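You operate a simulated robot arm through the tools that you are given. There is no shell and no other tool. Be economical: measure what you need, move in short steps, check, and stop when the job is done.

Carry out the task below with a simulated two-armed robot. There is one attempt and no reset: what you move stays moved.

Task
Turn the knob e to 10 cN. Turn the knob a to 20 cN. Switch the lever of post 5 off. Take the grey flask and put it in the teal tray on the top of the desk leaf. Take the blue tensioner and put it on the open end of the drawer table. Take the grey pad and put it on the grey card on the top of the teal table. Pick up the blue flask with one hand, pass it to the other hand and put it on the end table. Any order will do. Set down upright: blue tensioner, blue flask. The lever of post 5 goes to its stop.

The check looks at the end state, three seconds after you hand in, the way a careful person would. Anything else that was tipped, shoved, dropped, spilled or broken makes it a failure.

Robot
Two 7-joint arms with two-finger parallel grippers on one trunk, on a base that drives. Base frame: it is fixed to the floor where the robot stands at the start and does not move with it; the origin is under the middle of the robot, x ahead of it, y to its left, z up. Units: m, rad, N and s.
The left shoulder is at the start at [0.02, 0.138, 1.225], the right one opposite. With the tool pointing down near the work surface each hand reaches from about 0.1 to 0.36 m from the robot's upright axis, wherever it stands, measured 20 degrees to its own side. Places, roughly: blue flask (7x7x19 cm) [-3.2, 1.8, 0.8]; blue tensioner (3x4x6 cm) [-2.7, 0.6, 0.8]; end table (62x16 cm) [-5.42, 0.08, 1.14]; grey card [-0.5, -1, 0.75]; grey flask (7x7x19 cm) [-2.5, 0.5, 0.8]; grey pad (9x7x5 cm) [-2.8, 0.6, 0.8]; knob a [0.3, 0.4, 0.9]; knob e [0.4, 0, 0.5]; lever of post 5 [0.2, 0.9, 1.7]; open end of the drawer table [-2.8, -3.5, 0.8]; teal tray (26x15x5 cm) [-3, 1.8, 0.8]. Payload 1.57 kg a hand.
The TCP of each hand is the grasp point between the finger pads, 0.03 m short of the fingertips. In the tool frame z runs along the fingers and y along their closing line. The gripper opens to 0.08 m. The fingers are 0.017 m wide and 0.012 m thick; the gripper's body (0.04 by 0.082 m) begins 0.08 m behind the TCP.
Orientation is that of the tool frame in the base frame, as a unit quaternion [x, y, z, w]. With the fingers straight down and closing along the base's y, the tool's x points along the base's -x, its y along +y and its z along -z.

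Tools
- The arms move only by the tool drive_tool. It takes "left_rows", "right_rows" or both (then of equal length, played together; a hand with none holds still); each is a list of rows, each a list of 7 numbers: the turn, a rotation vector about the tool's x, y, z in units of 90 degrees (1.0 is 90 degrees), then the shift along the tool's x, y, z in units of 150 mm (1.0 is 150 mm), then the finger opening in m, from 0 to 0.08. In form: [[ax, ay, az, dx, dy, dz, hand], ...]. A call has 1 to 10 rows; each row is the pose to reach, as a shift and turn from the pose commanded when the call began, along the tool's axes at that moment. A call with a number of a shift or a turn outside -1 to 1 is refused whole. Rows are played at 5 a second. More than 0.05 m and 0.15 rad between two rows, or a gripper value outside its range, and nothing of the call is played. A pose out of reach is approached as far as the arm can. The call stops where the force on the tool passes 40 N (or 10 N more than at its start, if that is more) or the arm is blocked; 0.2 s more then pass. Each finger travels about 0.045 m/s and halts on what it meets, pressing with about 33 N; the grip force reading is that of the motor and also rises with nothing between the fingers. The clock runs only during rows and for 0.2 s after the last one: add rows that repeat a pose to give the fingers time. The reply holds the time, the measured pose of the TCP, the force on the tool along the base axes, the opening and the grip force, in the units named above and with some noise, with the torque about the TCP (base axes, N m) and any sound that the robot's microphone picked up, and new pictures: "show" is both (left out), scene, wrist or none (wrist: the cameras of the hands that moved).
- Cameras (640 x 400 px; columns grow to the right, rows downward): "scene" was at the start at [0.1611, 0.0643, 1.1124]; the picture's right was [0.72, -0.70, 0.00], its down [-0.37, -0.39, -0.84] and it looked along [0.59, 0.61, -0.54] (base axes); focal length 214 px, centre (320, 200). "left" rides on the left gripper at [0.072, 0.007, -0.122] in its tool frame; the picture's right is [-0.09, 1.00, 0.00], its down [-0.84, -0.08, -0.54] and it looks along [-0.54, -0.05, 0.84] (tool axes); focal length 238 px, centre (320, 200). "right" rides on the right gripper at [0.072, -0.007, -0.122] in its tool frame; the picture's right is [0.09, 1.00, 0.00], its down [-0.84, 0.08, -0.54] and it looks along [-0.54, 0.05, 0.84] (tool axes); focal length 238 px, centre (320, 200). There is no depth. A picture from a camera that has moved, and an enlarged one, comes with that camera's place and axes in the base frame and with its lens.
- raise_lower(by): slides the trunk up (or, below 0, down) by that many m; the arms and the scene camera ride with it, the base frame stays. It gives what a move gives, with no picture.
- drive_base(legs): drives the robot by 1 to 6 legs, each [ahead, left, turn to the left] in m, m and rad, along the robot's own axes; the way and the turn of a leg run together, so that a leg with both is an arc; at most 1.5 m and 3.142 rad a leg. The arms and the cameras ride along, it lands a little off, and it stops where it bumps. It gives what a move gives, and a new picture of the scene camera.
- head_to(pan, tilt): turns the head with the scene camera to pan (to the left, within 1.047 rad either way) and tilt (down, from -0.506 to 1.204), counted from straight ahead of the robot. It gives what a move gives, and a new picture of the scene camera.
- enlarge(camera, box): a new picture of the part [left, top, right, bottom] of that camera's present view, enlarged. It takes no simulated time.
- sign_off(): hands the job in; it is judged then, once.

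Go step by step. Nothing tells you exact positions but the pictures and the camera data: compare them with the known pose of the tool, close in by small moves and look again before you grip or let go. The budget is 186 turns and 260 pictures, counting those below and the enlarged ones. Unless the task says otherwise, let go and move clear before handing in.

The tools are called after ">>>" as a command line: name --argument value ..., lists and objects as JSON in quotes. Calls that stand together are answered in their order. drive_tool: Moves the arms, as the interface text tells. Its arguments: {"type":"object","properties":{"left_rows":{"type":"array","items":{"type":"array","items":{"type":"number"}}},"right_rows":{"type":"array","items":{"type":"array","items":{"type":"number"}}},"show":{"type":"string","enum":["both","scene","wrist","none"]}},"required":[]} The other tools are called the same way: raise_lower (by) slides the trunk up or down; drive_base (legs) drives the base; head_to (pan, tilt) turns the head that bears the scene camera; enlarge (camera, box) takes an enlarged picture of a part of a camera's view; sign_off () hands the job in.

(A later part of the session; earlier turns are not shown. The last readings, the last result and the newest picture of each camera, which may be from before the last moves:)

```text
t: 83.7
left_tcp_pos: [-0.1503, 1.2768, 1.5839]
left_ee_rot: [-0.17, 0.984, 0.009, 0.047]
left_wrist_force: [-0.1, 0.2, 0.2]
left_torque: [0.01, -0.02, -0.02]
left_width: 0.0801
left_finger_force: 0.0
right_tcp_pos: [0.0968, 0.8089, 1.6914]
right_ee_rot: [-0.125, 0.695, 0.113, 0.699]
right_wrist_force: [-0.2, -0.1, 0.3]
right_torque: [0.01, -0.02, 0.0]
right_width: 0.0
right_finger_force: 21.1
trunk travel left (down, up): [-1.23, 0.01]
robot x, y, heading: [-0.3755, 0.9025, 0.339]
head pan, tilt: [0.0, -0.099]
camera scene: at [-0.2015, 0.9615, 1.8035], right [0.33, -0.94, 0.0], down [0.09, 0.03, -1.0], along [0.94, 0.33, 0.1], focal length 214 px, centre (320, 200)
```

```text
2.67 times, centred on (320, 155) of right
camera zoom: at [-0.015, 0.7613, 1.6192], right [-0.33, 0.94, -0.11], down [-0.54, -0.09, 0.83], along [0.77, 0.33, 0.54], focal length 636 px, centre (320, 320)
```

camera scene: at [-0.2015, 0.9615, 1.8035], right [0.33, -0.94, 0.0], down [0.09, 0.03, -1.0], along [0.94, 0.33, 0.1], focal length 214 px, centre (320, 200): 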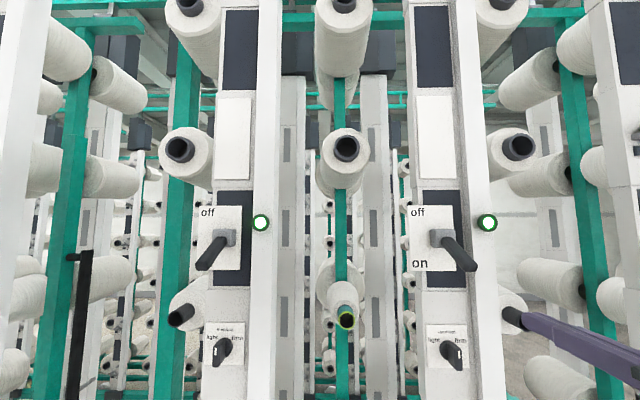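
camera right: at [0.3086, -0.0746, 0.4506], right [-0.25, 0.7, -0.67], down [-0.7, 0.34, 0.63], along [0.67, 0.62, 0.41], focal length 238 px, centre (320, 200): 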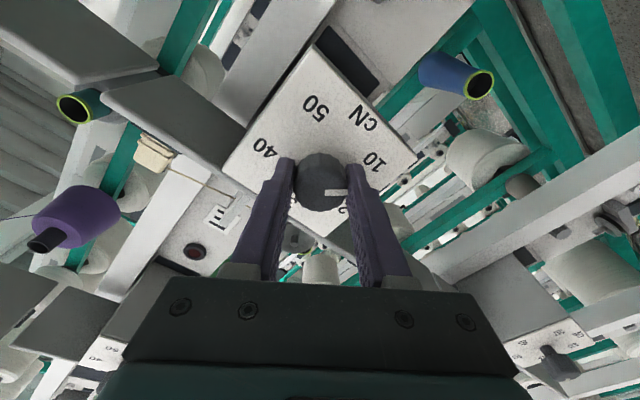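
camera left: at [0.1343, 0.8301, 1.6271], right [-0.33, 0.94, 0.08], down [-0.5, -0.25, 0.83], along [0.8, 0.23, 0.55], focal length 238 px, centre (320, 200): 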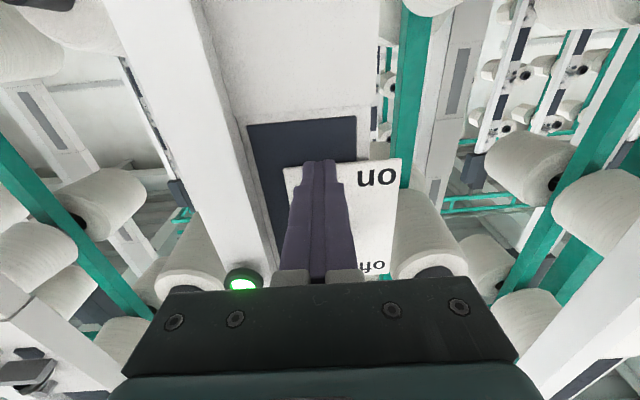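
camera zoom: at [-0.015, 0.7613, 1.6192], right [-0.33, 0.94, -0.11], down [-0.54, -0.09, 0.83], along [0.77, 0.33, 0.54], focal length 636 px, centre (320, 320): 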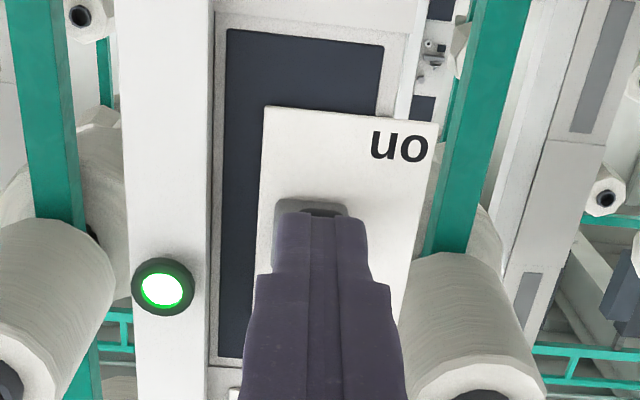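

>>> drive_tool --right_rows '[[0, 0, 0, 0.02, 0, 0.25, 0.0], [0, 0, 0, 0.02, 0, 0.5, 0.0], [0, 0, 0, 0.02, 0, 0.72, 0.0]]' --show "scene"

```text
t: 84.5
left_tcp_pos: [-0.1501, 1.2783, 1.5848]
left_ee_rot: [-0.171, 0.984, 0.011, 0.047]
left_wrist_force: [-0.1, -1.0, 0.1]
left_torque: [-0.01, 0.0, 0.03]
left_width: 0.0801
left_finger_force: 0.0
right_tcp_pos: [0.2015, 0.8461, 1.6876]
right_ee_rot: [-0.124, 0.695, 0.114, 0.699]
right_wrist_force: [0.0, -0.1, 0.5]
right_torque: [0.02, -0.01, -0.01]
right_width: 0.0
right_finger_force: 21.2
trunk travel left (down, up): [-1.23, 0.01]
robot x, y, heading: [-0.3777, 0.8998, 0.34]
head pan, tilt: [0.0, -0.099]
camera scene: at [-0.2015, 0.9615, 1.8035], right [0.33, -0.94, 0.0], down [0.09, 0.03, -1.0], along [0.94, 0.33, 0.1], focal length 214 px, centre (320, 200)
```

scene: 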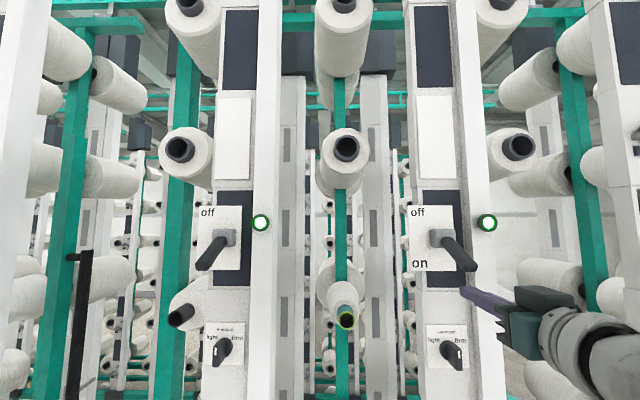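

The tip is well under the lever. Now push straight up.

>>> drive_tool --right_rows '[[0, 0, 0, -0.1, 0, 0, 0.0], [0, 0, 0, -0.2, 0, 0, 0.0], [0, 0, 0, -0.28, 0, 0, 0.0], [0, 0, 0, -0.36, 0, 0, 0.0], [0, 0, 0, -0.44, 0, 0, 0.0], [0, 0, 0, -0.52, 0, 0, 0.0], [0, 0, 0, -0.6, 0, 0, 0.0], [0, 0, 0, -0.68, 0, 0, 0.0], [0, 0, 0, -0.74, 0, 0, 0.0], [0, 0, 0, -0.8, 0, 0, 0.0]]' --show "scene"

```text
t: 86.6
left_tcp_pos: [-0.152, 1.2793, 1.5839]
left_ee_rot: [-0.171, 0.984, 0.012, 0.046]
left_wrist_force: [-0.3, -0.2, 0.2]
left_torque: [0.0, -0.01, -0.02]
left_width: 0.08
left_finger_force: 0.0
right_tcp_pos: [0.1976, 0.8452, 1.782]
right_ee_rot: [-0.126, 0.711, 0.111, 0.683]
right_wrist_force: [-8.0, -2.7, -10.2]
right_torque: [-0.07, 0.29, 0.01]
right_width: 0.0001
right_finger_force: 21.5
trunk travel left (down, up): [-1.23, 0.01]
robot x, y, heading: [-0.3782, 0.9035, 0.333]
head pan, tilt: [0.0, -0.099]
stopped in row 10 (right hand): the force on the tool passed its limit at 43 N (the readings are from after the stop); the commanded pose is now the measured one
camera scene: at [-0.2019, 0.9613, 1.8034], right [0.33, -0.94, 0.0], down [0.09, 0.03, -1.0], along [0.94, 0.33, 0.1], focal length 214 px, centre (320, 200)
```

scene: 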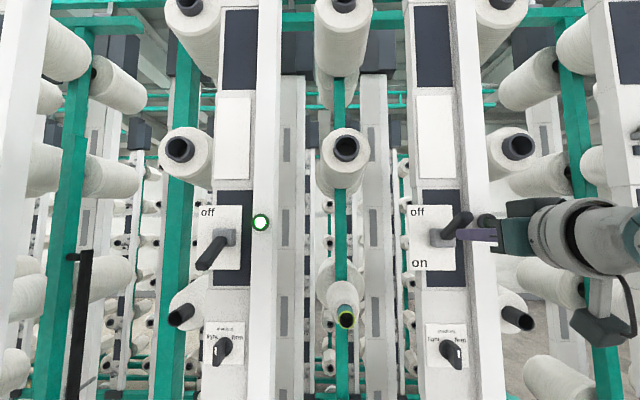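

The lever is up. I lower, withdraw and check the lamp.

>>> drive_tool --right_rows '[[0, 0, 0, 0.1, 0, 0, 0.0], [0, 0, 0, 0.25, 0, -0.2, 0.0], [0, 0, 0, 0.25, 0, -0.5, 0.0], [0, 0, 0, 0.25, 0, -0.8, 0.0]]' --show "none"

>>> enlarge --camera "scene" --box '[395, 185, 507, 255]'

```text
t: 87.6
left_tcp_pos: [-0.1502, 1.2773, 1.5834]
left_ee_rot: [-0.171, 0.984, 0.012, 0.047]
left_wrist_force: [0.2, -0.4, 0.0]
left_torque: [-0.01, -0.02, 0.0]
left_width: 0.0799
left_finger_force: 0.2
right_tcp_pos: [0.0853, 0.8068, 1.7529]
right_ee_rot: [-0.125, 0.708, 0.11, 0.686]
right_wrist_force: [-0.1, -0.3, -0.4]
right_torque: [0.0, 0.02, 0.01]
right_width: 0.0
right_finger_force: 21.2
trunk travel left (down, up): [-1.23, 0.01]
robot x, y, heading: [-0.3778, 0.9042, 0.335]
head pan, tilt: [0.0, -0.099]
```

```text
5.71 times, centred on (451, 220) of scene
camera zoom: at [-0.2016, 0.9614, 1.8035], right [0.33, -0.94, 0.0], down [0.09, 0.03, -1.0], along [0.94, 0.33, 0.1], focal length 1226 px, centre (-429, 86)
```

zoom: 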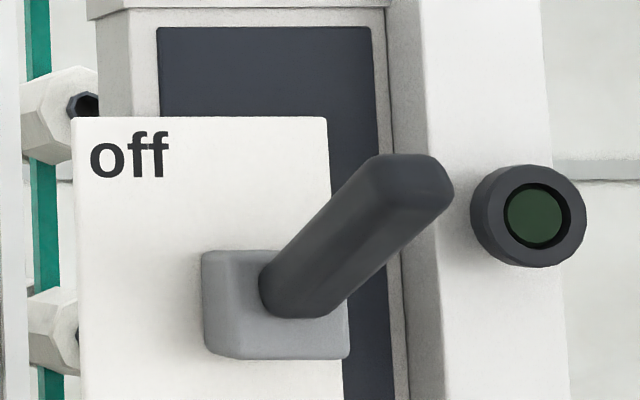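

Lamp is out and the lever is at its stop. I back away and bring the right tool to pointing down.

>>> drive_base --legs '[[-0.6, 0, 0]]'

>>> drive_tool --right_rows '[[0, 0.095, 0, 0, 0, -0.05, 0.0], [0, 0.19, 0, 0, 0, -0.1, 0.04], [0, 0.285, 0, 0, 0, -0.15, 0.08], [0, 0.38, 0, 0.05, 0, -0.2, 0.08], [0, 0.475, 0, 0.1, 0, -0.25, 0.08], [0, 0.57, 0, 0.15, 0, -0.3, 0.08], [0, 0.665, 0, 0.2, 0, -0.35, 0.08], [0, 0.76, 0, 0.25, 0, -0.4, 0.08], [0, 0.855, 0, 0.3, 0, -0.45, 0.08], [0, 0.95, 0, 0.35, 0, -0.5, 0.08]]' --show "none"

>>> raise_lower --by -0.4

>>> drive_base --legs '[[0, 0, 2.8]]'

```text
t: 90.9
left_tcp_pos: [-0.7055, 1.0829, 1.5844]
left_ee_rot: [-0.165, 0.985, 0.01, 0.047]
left_wrist_force: [0.7, 0.7, 0.3]
left_torque: [0.02, 0.02, 0.02]
left_width: 0.08
left_finger_force: 0.2
right_tcp_pos: [-0.4746, 0.61, 1.7508]
right_ee_rot: [-0.121, 0.709, 0.106, 0.687]
right_wrist_force: [0.0, -0.5, 0.1]
right_torque: [0.01, 0.01, 0.0]
right_width: 0.0001
right_finger_force: 21.1
trunk travel left (down, up): [-1.23, 0.01]
robot x, y, heading: [-0.9315, 0.7051, 0.33]
head pan, tilt: [0.0, -0.099]
camera scene: at [-0.7592, 0.7673, 1.8035], right [0.32, -0.95, 0.0], down [0.09, 0.03, -1.0], along [0.94, 0.32, 0.1], focal length 214 px, centre (320, 200)
```

scene: 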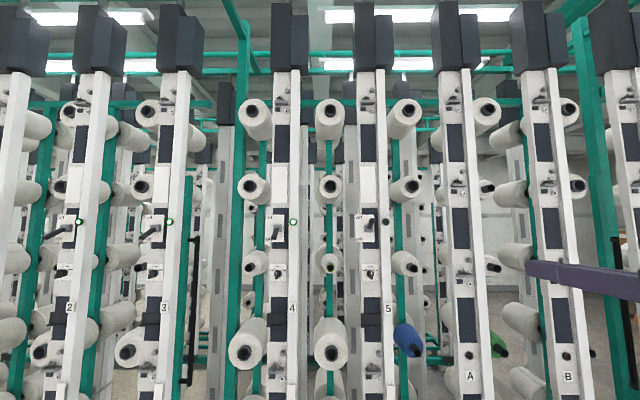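

```text
t: 93.1
left_tcp_pos: [-0.7049, 1.0824, 1.5845]
left_ee_rot: [-0.166, 0.985, 0.011, 0.046]
left_wrist_force: [0.0, 0.0, -0.2]
left_torque: [-0.02, 0.04, 0.0]
left_width: 0.0799
left_finger_force: 0.1
right_tcp_pos: [-0.5463, 0.583, 1.703]
right_ee_rot: [-0.16, 0.987, -0.004, 0.025]
right_wrist_force: [0.2, 0.1, 0.1]
right_torque: [0.01, -0.03, 0.0]
right_width: 0.08
right_finger_force: 0.1
right hand out of reach, approached as far as the arm can: row 1, 2, 3, 4
trunk travel left (down, up): [-1.23, 0.01]
robot x, y, heading: [-0.935, 0.7057, 0.325]
head pan, tilt: [0.0, -0.099]
```

```text
t: 96.9
left_tcp_pos: [-0.7035, 1.083, 1.1839]
left_ee_rot: [-0.165, 0.985, 0.01, 0.047]
left_wrist_force: [0.5, 0.2, -0.3]
left_torque: [-0.04, 0.01, 0.03]
left_width: 0.08
left_finger_force: 0.1
right_tcp_pos: [-0.5467, 0.5844, 1.3033]
right_ee_rot: [-0.161, 0.987, -0.004, 0.023]
right_wrist_force: [0.3, -0.3, 0.1]
right_torque: [0.04, 0.02, 0.03]
right_width: 0.0802
right_finger_force: 0.1
trunk travel left (down, up): [-0.83, 0.41]
robot x, y, heading: [-0.9377, 0.7061, 0.33]
head pan, tilt: [0.0, -0.099]
```

```text
t: 103.9
left_tcp_pos: [-1.2868, 0.4406, 1.1836]
left_ee_rot: [0.999, -0.019, -0.048, 0.002]
left_wrist_force: [0.0, 0.0, 0.0]
left_torque: [0.01, 0.03, 0.01]
left_width: 0.0799
left_finger_force: 0.0
right_tcp_pos: [-1.2522, 0.9629, 1.3016]
right_ee_rot: [0.999, -0.022, -0.023, -0.009]
right_wrist_force: [0.1, 0.3, 0.7]
right_torque: [0.0, -0.01, 0.03]
right_width: 0.0799
right_finger_force: 0.1
trunk travel left (down, up): [-0.83, 0.41]
robot x, y, heading: [-0.9361, 0.7079, 3.103]
head pan, tilt: [0.0, -0.099]
camera scene: at [-1.1231, 0.7157, 1.4035], right [0.04, 1.0, 0.0], down [-0.1, 0.0, -1.0], along [-0.99, 0.04, 0.1], focal length 214 px, centre (320, 200)
```

scene: 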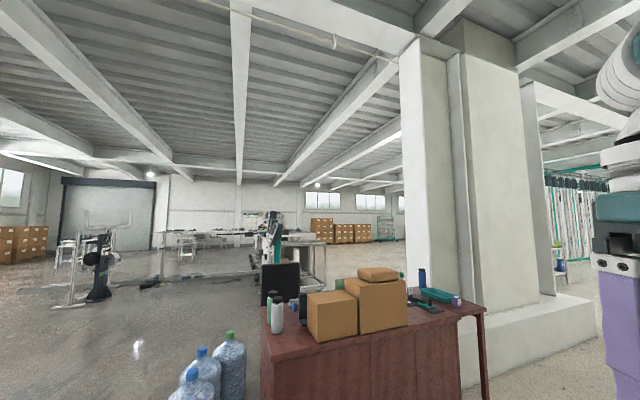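

A wooden desk with boxes lies ahead. I zoom in on it.

>>> head_to --pan 0.0 --tilt 0.35

>>> enlarge --camera "scene" --box '[240, 160, 400, 260]'

>>> enlarge --camera "scene" --box '[380, 160, 540, 260]'

```text
t: 104.8
left_tcp_pos: [-1.2874, 0.4416, 1.183]
left_ee_rot: [0.999, -0.018, -0.049, 0.003]
left_wrist_force: [0.6, -0.1, -0.1]
left_torque: [0.02, 0.0, 0.03]
left_width: 0.08
left_finger_force: 0.1
right_tcp_pos: [-1.2526, 0.9629, 1.3025]
right_ee_rot: [0.999, -0.023, -0.022, -0.008]
right_wrist_force: [0.5, 0.3, -0.8]
right_torque: [0.0, -0.01, 0.0]
right_width: 0.08
right_finger_force: 0.1
trunk travel left (down, up): [-0.83, 0.41]
robot x, y, heading: [-0.9333, 0.71, 3.097]
head pan, tilt: [0.0, 0.351]
camera scene: at [-1.1291, 0.716, 1.3623], right [0.04, 1.0, 0.0], down [0.34, -0.02, -0.94], along [-0.94, 0.04, -0.34], focal length 214 px, centre (320, 200)
```

scene: 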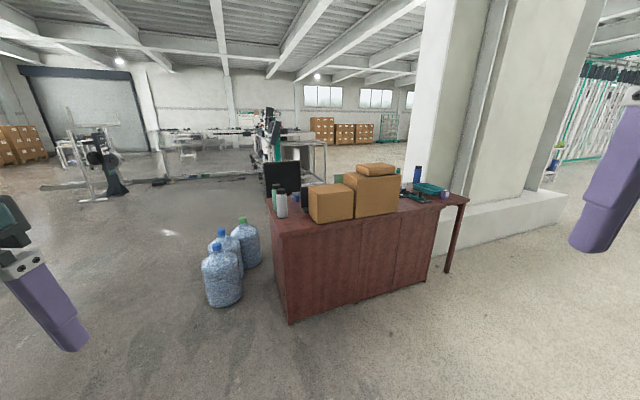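

```text
4.00 times, centred on (320, 210) of scene
camera zoom: at [-1.1291, 0.716, 1.3623], right [0.04, 1.0, 0.0], down [0.34, -0.02, -0.94], along [-0.94, 0.04, -0.34], focal length 858 px, centre (320, 160)
```

zoom: 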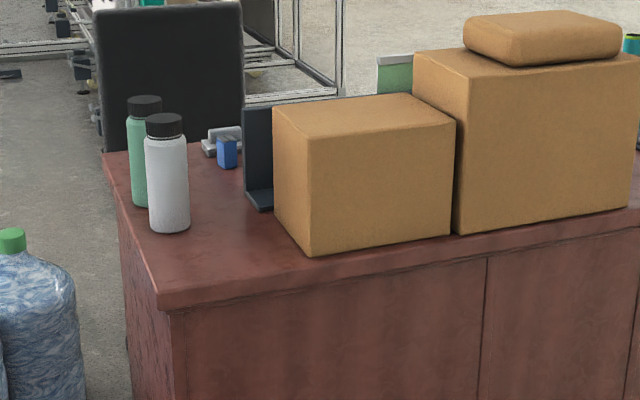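

```text
4.00 times, centred on (460, 210) of scene
camera zoom: at [-1.1291, 0.716, 1.3623], right [0.04, 1.0, 0.0], down [0.34, -0.02, -0.94], along [-0.94, 0.04, -0.34], focal length 858 px, centre (-240, 160)
```

zoom: 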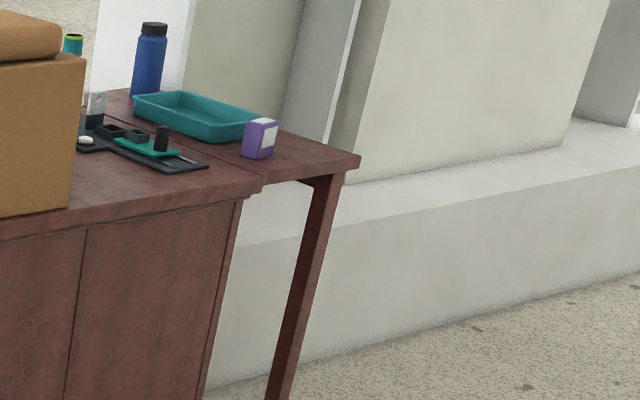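

The grey flask, blue tensioner and grey pad are at the left end of the desk; bottles stand beside it. I drive round to view the left and back side.

>>> drive_base --legs '[[0.5, 1.4, 0], [1.3, 0.15, 0], [0, 0, -1.3]]'

```text
t: 121.4
left_tcp_pos: [-3.1344, -0.5052, 1.1841]
left_ee_rot: [0.785, -0.618, -0.039, -0.028]
left_wrist_force: [-0.9, -1.4, 0.0]
left_torque: [0.02, 0.01, -0.01]
left_width: 0.0802
left_finger_force: 0.1
right_tcp_pos: [-2.6208, -0.3977, 1.3027]
right_ee_rot: [0.782, -0.623, -0.013, -0.02]
right_wrist_force: [-0.3, 0.6, -0.2]
right_torque: [0.01, -0.01, 0.02]
right_width: 0.08
right_finger_force: 0.0
trunk travel left (down, up): [-0.83, 0.41]
robot x, y, heading: [-2.7807, -0.774, 1.799]
head pan, tilt: [0.0, 0.351]
camera scene: at [-2.8265, -0.5838, 1.3622], right [0.97, 0.23, 0.0], down [0.08, -0.33, -0.94], along [-0.21, 0.91, -0.34], focal length 214 px, centre (320, 200)
```

scene: 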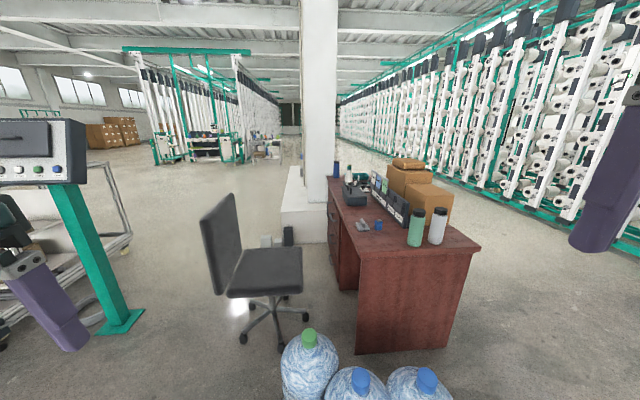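

>>> enlarge --camera "scene" --box '[320, 150, 480, 250]'

>>> head_to --pan 0.0 --tilt 0.8

```text
4.00 times, centred on (400, 200) of scene
camera zoom: at [-2.8265, -0.5838, 1.3622], right [0.97, 0.23, 0.0], down [0.08, -0.33, -0.94], along [-0.21, 0.91, -0.34], focal length 858 px, centre (0, 200)
```

zoom: 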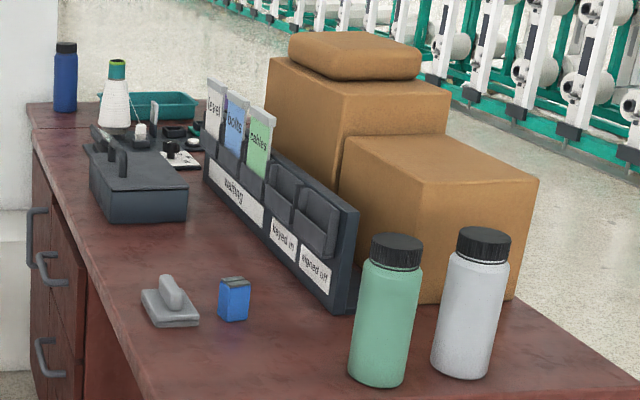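

```text
t: 122.3
left_tcp_pos: [-3.1344, -0.5051, 1.1844]
left_ee_rot: [0.784, -0.618, -0.04, -0.027]
left_wrist_force: [0.4, 0.0, -0.1]
left_torque: [0.01, 0.02, -0.04]
left_width: 0.0797
left_finger_force: 0.0
right_tcp_pos: [-2.6217, -0.398, 1.3023]
right_ee_rot: [0.782, -0.623, -0.013, -0.02]
right_wrist_force: [0.2, 0.5, -0.9]
right_torque: [-0.03, -0.03, -0.03]
right_width: 0.0801
right_finger_force: 0.1
trunk travel left (down, up): [-0.83, 0.41]
robot x, y, heading: [-2.7847, -0.773, 1.796]
head pan, tilt: [0.0, 0.799]
camera scene: at [-2.8237, -0.5958, 1.3226], right [0.97, 0.23, 0.0], down [0.16, -0.7, -0.7], along [-0.16, 0.68, -0.72], focal length 214 px, centre (320, 200)
```

scene: 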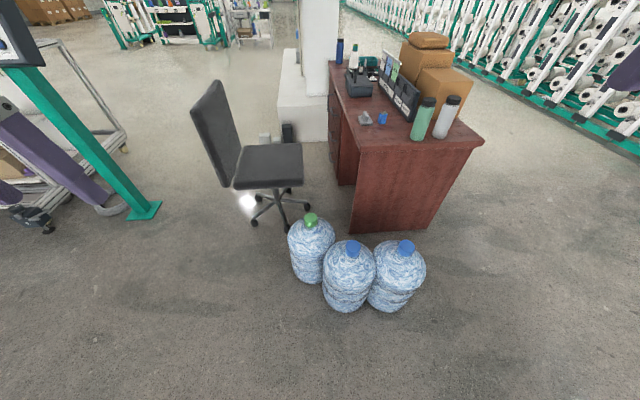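

I need to know how far the robot's own base sticks out, so I look straight down.

>>> head_to --pan 0.0 --tilt 1.2

```text
t: 123.2
left_tcp_pos: [-3.1346, -0.5058, 1.1835]
left_ee_rot: [0.784, -0.619, -0.04, -0.027]
left_wrist_force: [-1.0, -0.4, -0.1]
left_torque: [0.02, -0.02, 0.01]
left_width: 0.08
left_finger_force: 0.0
right_tcp_pos: [-2.622, -0.3971, 1.3019]
right_ee_rot: [0.783, -0.622, -0.013, -0.021]
right_wrist_force: [-0.1, -0.3, 0.3]
right_torque: [0.01, -0.01, 0.01]
right_width: 0.0801
right_finger_force: 0.0
trunk travel left (down, up): [-0.83, 0.41]
robot x, y, heading: [-2.7818, -0.7737, 1.797]
head pan, tilt: [0.0, 1.201]
camera scene: at [-2.8175, -0.6188, 1.2956], right [0.98, 0.21, 0.0], down [0.2, -0.91, -0.37], along [-0.08, 0.37, -0.93], focal length 214 px, centre (320, 200)
```

scene: 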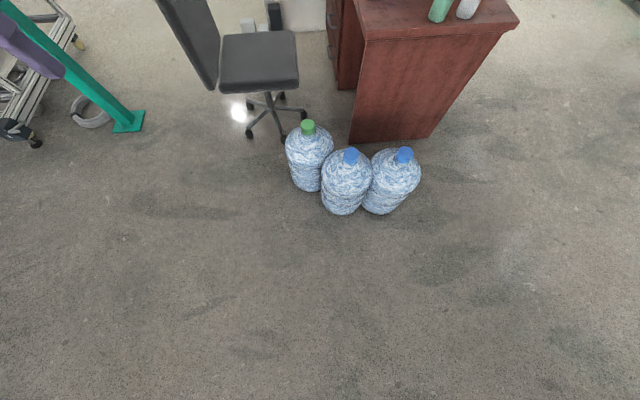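

The base isn't visible in its own camera. I'll move to the free corner between the bottles and the desk's front-left corner, slowly.

>>> drive_base --legs '[[0.18, -0.84, 0], [0.35, 0.07, 0]]'

>>> head_to --pan 0.6 --tilt 0.7

```text
t: 129.7
left_tcp_pos: [-2.503, 0.1816, 1.1841]
left_ee_rot: [0.787, -0.615, -0.04, -0.027]
left_wrist_force: [0.6, 0.1, -0.1]
left_torque: [-0.03, -0.02, 0.02]
left_width: 0.0801
left_finger_force: 0.1
right_tcp_pos: [-1.9902, 0.2951, 1.3029]
right_ee_rot: [0.785, -0.619, -0.014, -0.02]
right_wrist_force: [-0.1, -1.1, 0.4]
right_torque: [-0.02, 0.0, -0.01]
right_width: 0.08
right_finger_force: 0.0
trunk travel left (down, up): [-0.83, 0.41]
robot x, y, heading: [-2.1467, -0.0799, 1.808]
head pan, tilt: [0.0, 1.201]
camera scene: at [-2.1848, 0.0712, 1.2952], right [0.98, 0.22, 0.0], down [0.2, -0.91, -0.37], along [-0.08, 0.36, -0.93], focal length 214 px, centre (320, 200)
```

scene: 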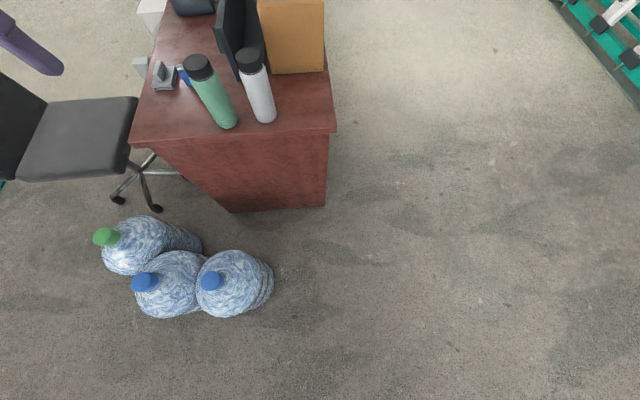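

```text
t: 130.7
left_tcp_pos: [-2.5038, 0.1811, 1.1831]
left_ee_rot: [0.788, -0.614, -0.04, -0.024]
left_wrist_force: [-0.3, 0.0, -0.3]
left_torque: [-0.02, -0.03, -0.01]
left_width: 0.0799
left_finger_force: 0.1
right_tcp_pos: [-1.9915, 0.2949, 1.3021]
right_ee_rot: [0.785, -0.619, -0.013, -0.02]
right_wrist_force: [0.1, -0.7, 1.5]
right_torque: [-0.01, 0.02, 0.01]
right_width: 0.0802
right_finger_force: 0.0
trunk travel left (down, up): [-0.83, 0.41]
robot x, y, heading: [-2.1493, -0.0777, 1.806]
head pan, tilt: [0.6, 0.7]
camera scene: at [-2.2254, 0.0817, 1.3292], right [0.78, 0.63, 0.0], down [0.41, -0.51, -0.75], along [-0.47, 0.59, -0.66], focal length 214 px, centre (320, 200)
```

scene: 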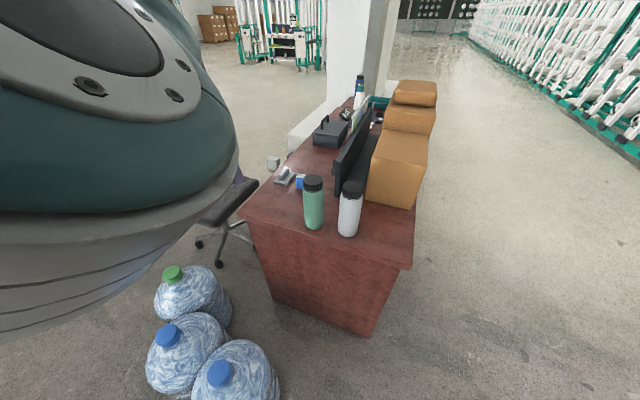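

The overhead view places grey flask (-2.45, 0.49), green (-2.56, 0.45), tensioner (-2.77, 0.59), pad (-2.85, 0.59). I edge closer.

>>> drive_base --legs '[[0.12, 0, 0], [0.1, -0.01, 0], [0.06, -0.01, 0]]'

>>> enlarge --camera "left" --box '[0, 0, 640, 400]'

```text
t: 133.2
left_tcp_pos: [-2.5527, 0.4562, 1.1833]
left_ee_rot: [0.789, -0.613, -0.042, -0.025]
left_wrist_force: [-0.7, 0.5, 0.7]
left_torque: [-0.03, -0.02, 0.0]
left_width: 0.0801
left_finger_force: 0.1
right_tcp_pos: [-2.0381, 0.5695, 1.3016]
right_ee_rot: [0.785, -0.619, -0.013, -0.02]
right_wrist_force: [0.4, -0.7, 0.4]
right_torque: [0.0, 0.01, 0.01]
right_width: 0.08
right_finger_force: 0.0
trunk travel left (down, up): [-0.83, 0.41]
robot x, y, heading: [-2.1943, 0.1892, 1.805]
head pan, tilt: [0.6, 0.7]
camera scene: at [-2.2733, 0.3568, 1.3306], right [0.77, 0.64, 0.0], down [0.41, -0.5, -0.76], along [-0.49, 0.59, -0.65], focal length 214 px, centre (320, 200)
```

scene: 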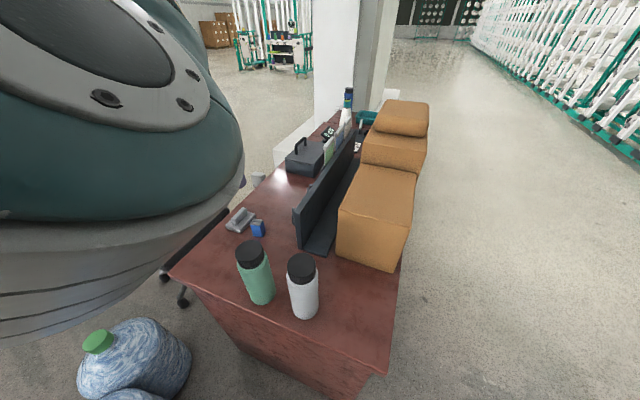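

```text
1.00 times, centred on (320, 200) of left (not enlarged: the box is as wide or as high as the picture)
camera zoom: at [-2.5358, 0.3736, 1.2982], right [-0.99, -0.16, 0.02], down [-0.11, 0.78, 0.62], along [-0.11, 0.61, -0.79], focal length 238 px, centre (320, 200)
```

zoom: 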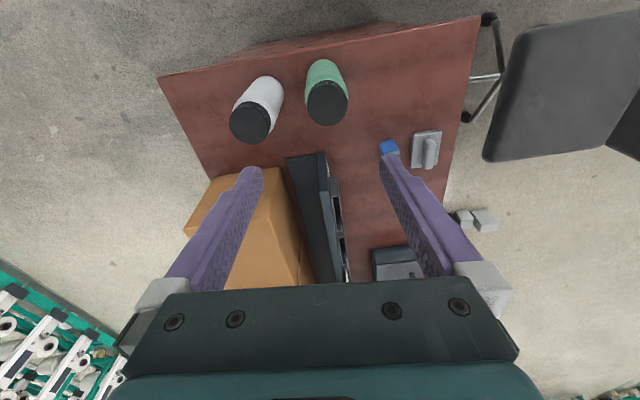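

No bump. Grey flask cap is at about (-2.46, 0.512). I move the left hand above it and straighten the tool.

>>> drive_tool --left_rows '[[0, 0.03, 0, -0.07, -0.23, 0, 0.08], [0, 0.062, 0, -0.14, -0.46, 0, 0.08], [0, 0.062, 0, -0.208, -0.694, 0, 0.08]]' --show "none"

>>> raise_lower --by -0.15

>>> enlarge --camera "left" --box '[0, 0, 640, 400]'

```text
t: 134.2
left_tcp_pos: [-2.502, 0.5163, 1.172]
left_ee_rot: [0.806, -0.591, -0.017, 0.025]
left_wrist_force: [0.3, 0.0, -0.5]
left_torque: [-0.01, 0.01, -0.02]
left_width: 0.0798
left_finger_force: 0.0
left hand out of reach, approached as far as the arm can: row 1, 2, 3
right_tcp_pos: [-2.0383, 0.5694, 1.3019]
right_ee_rot: [0.785, -0.619, -0.012, -0.02]
right_wrist_force: [0.9, 0.5, -0.2]
right_torque: [-0.01, -0.04, 0.03]
right_width: 0.08
right_finger_force: 0.1
trunk travel left (down, up): [-0.83, 0.41]
robot x, y, heading: [-2.1973, 0.194, 1.81]
head pan, tilt: [0.6, 0.7]
stopped in row 3 (left hand): the arm was blocked; the commanded pose is now the measured one
```

```text
t: 136.0
left_tcp_pos: [-2.5004, 0.5166, 1.022]
left_ee_rot: [0.806, -0.591, -0.017, 0.026]
left_wrist_force: [-0.3, 0.7, -1.1]
left_torque: [0.0, 0.01, 0.01]
left_width: 0.08
left_finger_force: 0.1
right_tcp_pos: [-2.0367, 0.5704, 1.1521]
right_ee_rot: [0.786, -0.618, -0.012, -0.02]
right_wrist_force: [-0.3, 0.1, 0.2]
right_torque: [0.02, 0.0, -0.03]
right_width: 0.0799
right_finger_force: 0.0
trunk travel left (down, up): [-0.68, 0.56]
robot x, y, heading: [-2.1945, 0.1957, 1.81]
head pan, tilt: [0.6, 0.7]
```

```text
1.00 times, centred on (320, 200) of left (not enlarged: the box is as wide or as high as the picture)
camera zoom: at [-2.4779, 0.4471, 1.1438], right [-0.98, -0.21, 0.06], down [-0.15, 0.83, 0.54], along [-0.16, 0.51, -0.84], focal length 238 px, centre (320, 200)
```

zoom: 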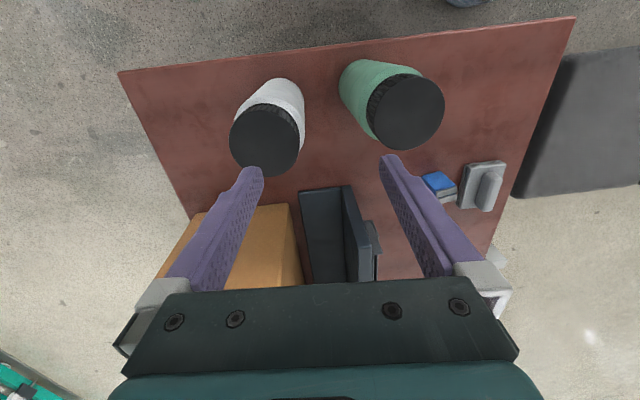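

Tool-down is just past this arm's reach here, so I'll tilt the tool forward about 30°, keeping the closing line level.

>>> drive_tool --left_rows '[[0.01, -0.085, 0, 0.02, -0.05, -0.05, 0.08], [0.02, -0.17, 0, 0.05, -0.12, -0.05, 0.08], [0.03, -0.25, 0, 0.08, -0.18, -0.05, 0.08], [0.038, -0.33, 0, 0.11, -0.25, -0.05, 0.08], [0.038, -0.33, 0, 0.11, -0.25, -0.05, 0.08]]' --show "wrist"

```text
t: 137.4
left_tcp_pos: [-2.4957, 0.5072, 1.0311]
left_ee_rot: [0.772, -0.575, -0.242, -0.118]
left_wrist_force: [0.5, 0.8, -0.3]
left_torque: [0.03, -0.01, 0.0]
left_width: 0.0798
left_finger_force: 0.2
right_tcp_pos: [-2.0385, 0.57, 1.1522]
right_ee_rot: [0.786, -0.618, -0.012, -0.021]
right_wrist_force: [-1.1, -0.1, 0.8]
right_torque: [-0.03, -0.01, 0.03]
right_width: 0.0799
right_finger_force: 0.0
trunk travel left (down, up): [-0.68, 0.56]
robot x, y, heading: [-2.1962, 0.198, 1.812]
head pan, tilt: [0.6, 0.7]
stopped in row 5 (left hand): the arm was blocked; the commanded pose is now the measured one
camera left: at [-2.4568, 0.3889, 1.0993], right [-0.96, -0.23, 0.14], down [0.02, 0.47, 0.88], along [-0.27, 0.85, -0.45], focal length 238 px, centre (320, 200)
```

left: 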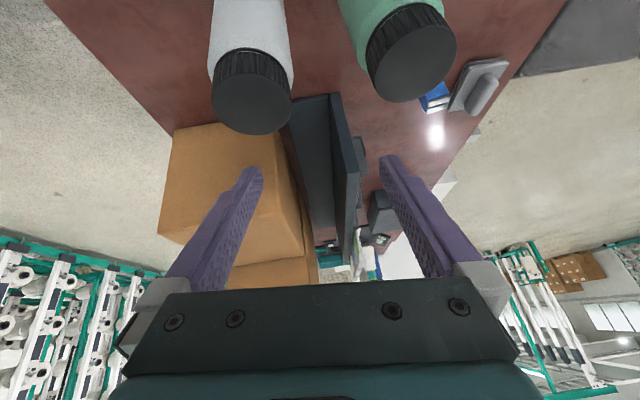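

The left arm is blocked from going further right. I raise, bring it back toward its home pose, and will use the right arm for picking.

>>> raise_lower --by 0.15

>>> drive_tool --left_rows '[[0, 0.08, 0, 0.1, 0.15, -0.06, 0.08], [0, 0.16, 0, 0.2, 0.3, -0.12, 0.08], [0, 0.24, 0, 0.3, 0.45, -0.18, 0.08], [0, 0.32, 0, 0.4, 0.6, -0.24, 0.08], [0, 0.32, 0, 0.52, 0.75, -0.3, 0.08], [0, 0.32, 0, 0.52, 0.75, -0.3, 0.08]]' --show "scene"

```text
t: 139.1
left_tcp_pos: [-2.496, 0.5066, 1.1817]
left_ee_rot: [0.772, -0.576, -0.241, -0.117]
left_wrist_force: [0.2, -0.3, -0.2]
left_torque: [-0.01, 0.0, 0.02]
left_width: 0.08
left_finger_force: 0.0
right_tcp_pos: [-2.0362, 0.5707, 1.3012]
right_ee_rot: [0.785, -0.619, -0.012, -0.019]
right_wrist_force: [0.6, -0.2, 0.4]
right_torque: [0.02, 0.01, 0.0]
right_width: 0.0801
right_finger_force: 0.0
trunk travel left (down, up): [-0.83, 0.41]
robot x, y, heading: [-2.1925, 0.1937, 1.806]
head pan, tilt: [0.6, 0.7]
```

```text
t: 140.5
left_tcp_pos: [-2.5768, 0.3841, 1.1896]
left_ee_rot: [0.811, -0.584, -0.038, 0.031]
left_wrist_force: [-0.4, 0.0, -0.1]
left_torque: [0.03, 0.0, -0.03]
left_width: 0.0798
left_finger_force: 0.1
left hand out of reach, approached as far as the arm can: row 3, 4
right_tcp_pos: [-2.0384, 0.5714, 1.3023]
right_ee_rot: [0.786, -0.618, -0.013, -0.019]
right_wrist_force: [0.2, -0.2, 0.2]
right_torque: [0.02, 0.02, -0.02]
right_width: 0.0802
right_finger_force: 0.1
trunk travel left (down, up): [-0.83, 0.41]
robot x, y, heading: [-2.196, 0.1914, 1.808]
head pan, tilt: [0.6, 0.7]
camera scene: at [-2.2802, 0.3552, 1.339], right [0.72, 0.69, 0.0], down [0.39, -0.41, -0.82], along [-0.57, 0.59, -0.57], focal length 214 px, centre (320, 200)
```

scene: 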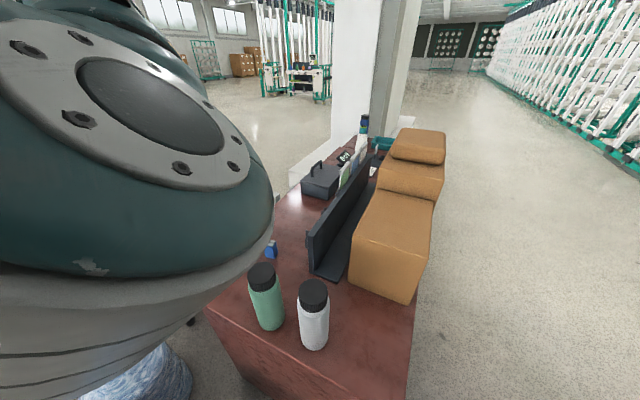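

The left elbow is pressing against the head. I'll back off to open floor and re-pose the left arm by stretching it.

>>> drive_base --legs '[[-0.5, 0, 0], [0, 0, -1.6]]'

>>> head_to --pan -0.9 --tilt 0.6

>>> drive_tool --left_rows '[[0, -0.095, 0, -0.1, 0.1, 0.05, 0.08], [0, -0.19, 0, -0.2, 0.2, 0.1, 0.08], [0, -0.285, 0, -0.3, 0.3, 0.1, 0.08], [0, -0.38, 0, -0.4, 0.4, 0.1, 0.08], [0, -0.475, 0, -0.55, 0.5, 0.1, 0.08], [0, -0.57, 0, -0.7, 0.6, 0.1, 0.08], [0, -0.665, 0, -0.85, 0.7, 0.1, 0.08], [0, -0.76, 0, -1.0, 0.8, 0.1, 0.08], [0, -0.855, 0, -1.0, 0.9, 0.0, 0.08], [0, -0.9, 0, -1.0, 1.0, 0, 0.08]]' --show "scene"

```text
t: 147.4
left_tcp_pos: [-1.8781, 0.0704, 1.1901]
left_ee_rot: [-0.155, 0.987, 0.05, 0.009]
left_wrist_force: [-0.4, -0.7, 0.5]
left_torque: [0.01, -0.01, 0.03]
left_width: 0.0799
left_finger_force: 0.1
right_tcp_pos: [-1.7002, -0.471, 1.303]
right_ee_rot: [-0.111, 0.994, -0.006, 0.023]
right_wrist_force: [0.8, 0.5, 0.2]
right_torque: [0.01, 0.0, 0.02]
right_width: 0.08
right_finger_force: 0.0
trunk travel left (down, up): [-0.83, 0.41]
robot x, y, heading: [-2.0741, -0.3107, 0.224]
head pan, tilt: [0.6, 0.7]
camera scene: at [-1.9132, -0.2278, 1.3373], right [0.68, -0.73, 0.0], down [-0.43, -0.4, -0.81], along [0.6, 0.55, -0.58], focal length 214 px, centre (320, 200)
```

scene: 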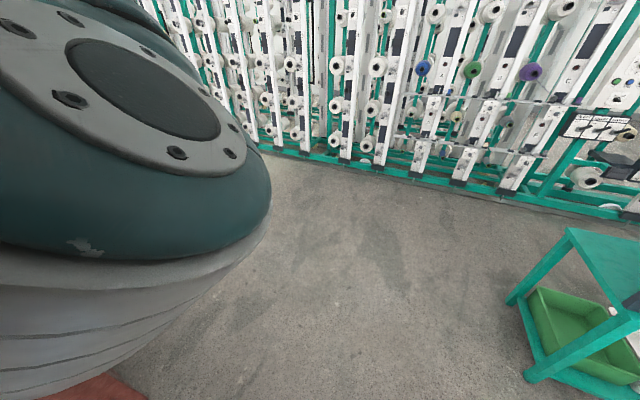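

```text
t: 149.0
left_tcp_pos: [-1.8775, 0.0709, 1.1911]
left_ee_rot: [-0.155, 0.987, 0.051, 0.009]
left_wrist_force: [-0.7, -0.2, -0.3]
left_torque: [0.0, 0.01, -0.04]
left_width: 0.0802
left_finger_force: 0.2
right_tcp_pos: [-1.7006, -0.4716, 1.3024]
right_ee_rot: [-0.111, 0.994, -0.005, 0.023]
right_wrist_force: [-0.6, -0.3, -0.8]
right_torque: [0.02, 0.06, 0.0]
right_width: 0.0801
right_finger_force: 0.2
trunk travel left (down, up): [-0.83, 0.41]
robot x, y, heading: [-2.0712, -0.3078, 0.226]
head pan, tilt: [-0.901, 0.6]
camera scene: at [-1.9087, -0.3426, 1.3394], right [-0.63, -0.78, 0.0], down [-0.44, 0.35, -0.83], along [0.64, -0.52, -0.56], focal length 214 px, centre (320, 200)
```

scene: 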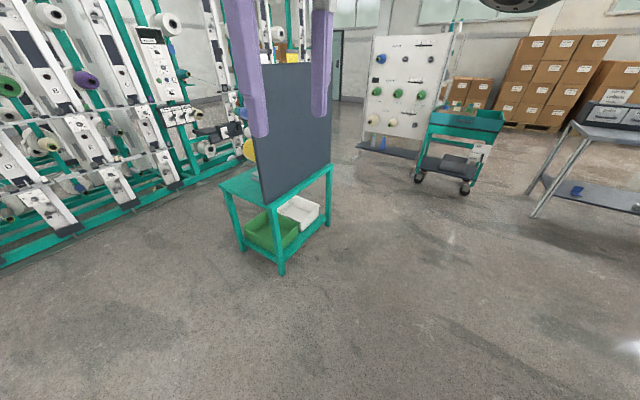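

```text
t: 151.2
left_tcp_pos: [-1.7807, 0.2576, 1.2088]
left_ee_rot: [-0.085, 0.745, 0.14, 0.647]
left_wrist_force: [-0.2, 1.0, 0.3]
left_torque: [0.01, -0.01, -0.01]
left_width: 0.0804
left_finger_force: 0.1
right_tcp_pos: [-1.7004, -0.4725, 1.3018]
right_ee_rot: [-0.111, 0.994, -0.005, 0.023]
right_wrist_force: [0.3, 0.9, 0.4]
right_torque: [-0.02, 0.01, 0.02]
right_width: 0.0798
right_finger_force: 0.0
trunk travel left (down, up): [-0.83, 0.41]
robot x, y, heading: [-2.0691, -0.3073, 0.224]
head pan, tilt: [-0.901, 0.6]
camera scene: at [-1.9087, -0.3427, 1.3394], right [-0.63, -0.78, 0.0], down [-0.44, 0.35, -0.83], along [0.64, -0.52, -0.56], focal length 214 px, centre (320, 200)
```

scene: 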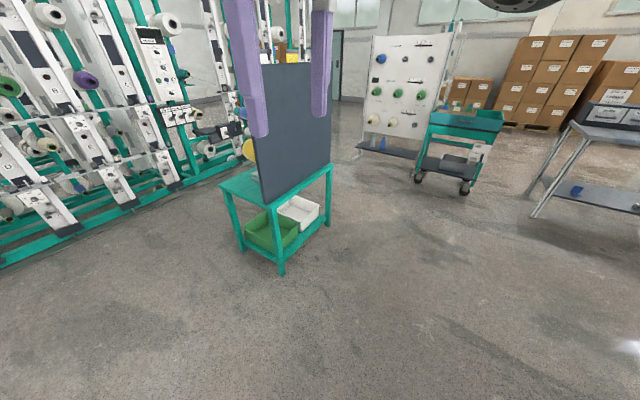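

>>> drive_tool --left_rows '[[0, 0, 0, 0, 0, 0.25, 0.08], [0, 0, 0, 0, 0, 0.5, 0.08], [0, 0, 0, 0, 0, 0.75, 0.08], [0, 0, 0, 0, 0, 1.0, 0.08], [0, 0, 0, 0, 0, 1.0, 0.08]]' --show "none"

>>> drive_tool --left_rows '[[0, 0, 0, 0.2, 0, 0, 0.08], [0, 0, 0, 0.4, 0, 0, 0.08], [0, 0, 0, 0.6, 0, 0, 0.08], [0, 0, 0, 0.8, 0, -0.1, 0.08], [0, 0, 0, 0.8, 0, -0.35, 0.08], [0, 0, 0, 0.8, 0, -0.6, 0.08], [0, 0, 0, 0.8, 0, -0.85, 0.08]]' --show "none"

>>> head_to --pan 0.9 --tilt 0.5

```text
t: 152.4
left_tcp_pos: [-1.6665, 0.2811, 1.2035]
left_ee_rot: [-0.085, 0.744, 0.138, 0.648]
left_wrist_force: [-0.1, -0.8, 0.0]
left_torque: [0.01, 0.0, 0.03]
left_width: 0.0801
left_finger_force: 0.0
left hand out of reach, approached as far as the arm can: row 3, 4, 5
right_tcp_pos: [-1.7006, -0.4731, 1.3026]
right_ee_rot: [-0.11, 0.994, -0.005, 0.023]
right_wrist_force: [-0.3, -0.1, -0.1]
right_torque: [0.01, -0.02, 0.02]
right_width: 0.0796
right_finger_force: 0.1
trunk travel left (down, up): [-0.83, 0.41]
robot x, y, heading: [-2.0715, -0.309, 0.225]
head pan, tilt: [-0.901, 0.6]
```

```text
t: 154.0
left_tcp_pos: [-1.806, 0.2424, 1.101]
left_ee_rot: [-0.085, 0.745, 0.138, 0.648]
left_wrist_force: [0.1, 0.0, 0.3]
left_torque: [-0.05, -0.02, 0.03]
left_width: 0.0799
left_finger_force: 0.0
left hand out of reach, approached as far as the arm can: row 1, 2, 3, 4, 5
right_tcp_pos: [-1.7004, -0.4722, 1.3029]
right_ee_rot: [-0.11, 0.994, -0.005, 0.022]
right_wrist_force: [0.3, 0.0, -0.2]
right_torque: [-0.02, -0.01, 0.05]
right_width: 0.0801
right_finger_force: 0.0
trunk travel left (down, up): [-0.83, 0.41]
robot x, y, heading: [-2.0734, -0.3114, 0.225]
head pan, tilt: [-0.901, 0.6]
```

```text
t: 155.8
left_tcp_pos: [-1.8055, 0.2429, 1.1021]
left_ee_rot: [-0.085, 0.745, 0.139, 0.647]
left_wrist_force: [0.1, -0.2, 0.2]
left_torque: [-0.02, 0.0, 0.02]
left_width: 0.0801
left_finger_force: 0.1
right_tcp_pos: [-1.7013, -0.4713, 1.3019]
right_ee_rot: [-0.111, 0.994, -0.006, 0.022]
right_wrist_force: [-0.5, 0.0, 0.4]
right_torque: [-0.01, 0.02, -0.02]
right_width: 0.0799
right_finger_force: 0.1
trunk travel left (down, up): [-0.83, 0.41]
robot x, y, heading: [-2.0724, -0.3103, 0.224]
head pan, tilt: [0.901, 0.499]
camera scene: at [-1.9382, -0.2052, 1.3485], right [0.9, -0.43, 0.0], down [-0.21, -0.43, -0.88], along [0.38, 0.79, -0.48], focal length 214 px, centre (320, 200)
```

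scene: 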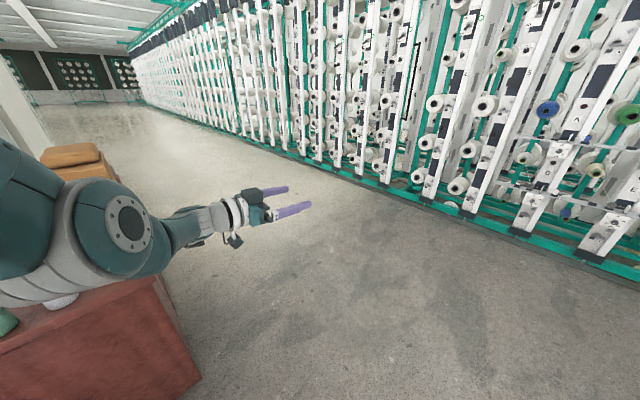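

>>> drive_tool --left_rows '[[0, 0.09, 0, 0, -0.1, -0.05, 0.08], [0, 0.18, 0, 0, -0.2, -0.1, 0.08], [0, 0.27, 0, 0, -0.3, -0.15, 0.08], [0, 0.36, 0, 0, -0.4, -0.2, 0.08], [0, 0.45, 0, 0, -0.5, -0.25, 0.08], [0, 0.54, 0, 0, -0.6, -0.3, 0.08], [0, 0.63, 0, 0, -0.7, -0.35, 0.08], [0, 0.72, 0, 0, -0.8, -0.4, 0.08], [0, 0.81, 0, 0, -0.9, -0.45, 0.08], [0, 0.9, 0, 0, -1.0, -0.5, 0.08]]' --show "scene"

```text
t: 158.0
left_tcp_pos: [-1.8317, 0.0778, 1.096]
left_ee_rot: [-0.154, 0.987, 0.05, 0.006]
left_wrist_force: [0.5, 0.1, 0.3]
left_torque: [-0.03, -0.02, -0.01]
left_width: 0.0802
left_finger_force: 0.0
right_tcp_pos: [-1.701, -0.4717, 1.3024]
right_ee_rot: [-0.111, 0.994, -0.005, 0.023]
right_wrist_force: [-0.1, -0.6, -1.0]
right_torque: [-0.01, 0.02, 0.02]
right_width: 0.08
right_finger_force: 0.1
trunk travel left (down, up): [-0.83, 0.41]
robot x, y, heading: [-2.0737, -0.3084, 0.224]
head pan, tilt: [0.901, 0.499]
camera scene: at [-1.9382, -0.2052, 1.3485], right [0.9, -0.43, 0.0], down [-0.21, -0.43, -0.88], along [0.38, 0.79, -0.48], focal length 214 px, centre (320, 200)
```

scene: 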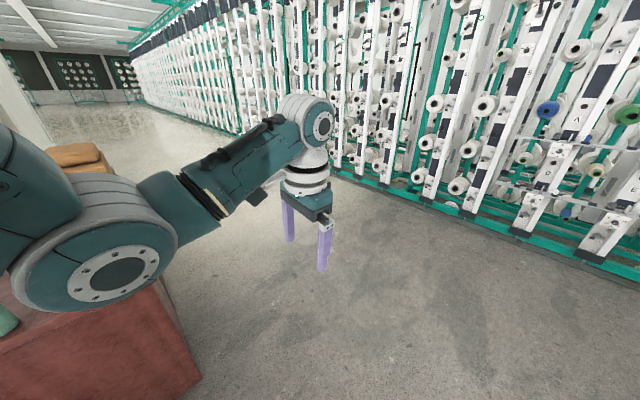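

The elbow is out to the left now and clear of the head. I set the forward tilt and position for the grey flask here in free space.

>>> drive_tool --left_rows '[[0.015, -0.08, 0, -0.06, -0.22, 0, 0.08], [0.03, -0.16, 0, -0.12, -0.44, 0, 0.08], [0.045, -0.24, 0, -0.18, -0.66, 0, 0.08], [0.06, -0.32, 0, -0.24, -0.88, 0, 0.08], [0.064, -0.33, 0, -0.27, -0.97, 0, 0.08], [0.064, -0.33, 0, -0.27, -0.97, 0, 0.08]]' --show "scene"

```text
t: 159.4
left_tcp_pos: [-1.7452, -0.0482, 1.0844]
left_ee_rot: [-0.136, 0.953, 0.039, 0.27]
left_wrist_force: [0.7, 0.7, 0.5]
left_torque: [0.01, 0.03, 0.0]
left_width: 0.0802
left_finger_force: 0.0
right_tcp_pos: [-1.7002, -0.4715, 1.3017]
right_ee_rot: [-0.111, 0.994, -0.005, 0.023]
right_wrist_force: [0.3, 0.5, -0.9]
right_torque: [-0.01, 0.01, 0.01]
right_width: 0.0799
right_finger_force: 0.1
trunk travel left (down, up): [-0.83, 0.41]
robot x, y, heading: [-2.0731, -0.3096, 0.227]
head pan, tilt: [0.901, 0.499]
camera scene: at [-1.9382, -0.2052, 1.3485], right [0.9, -0.43, 0.0], down [-0.21, -0.43, -0.88], along [0.38, 0.79, -0.48], focal length 214 px, centre (320, 200)
```

scene: 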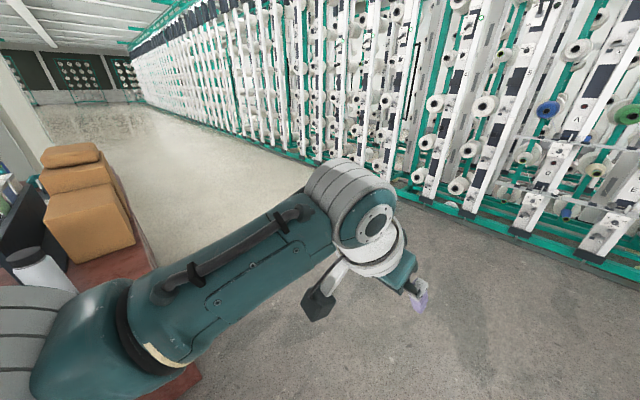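

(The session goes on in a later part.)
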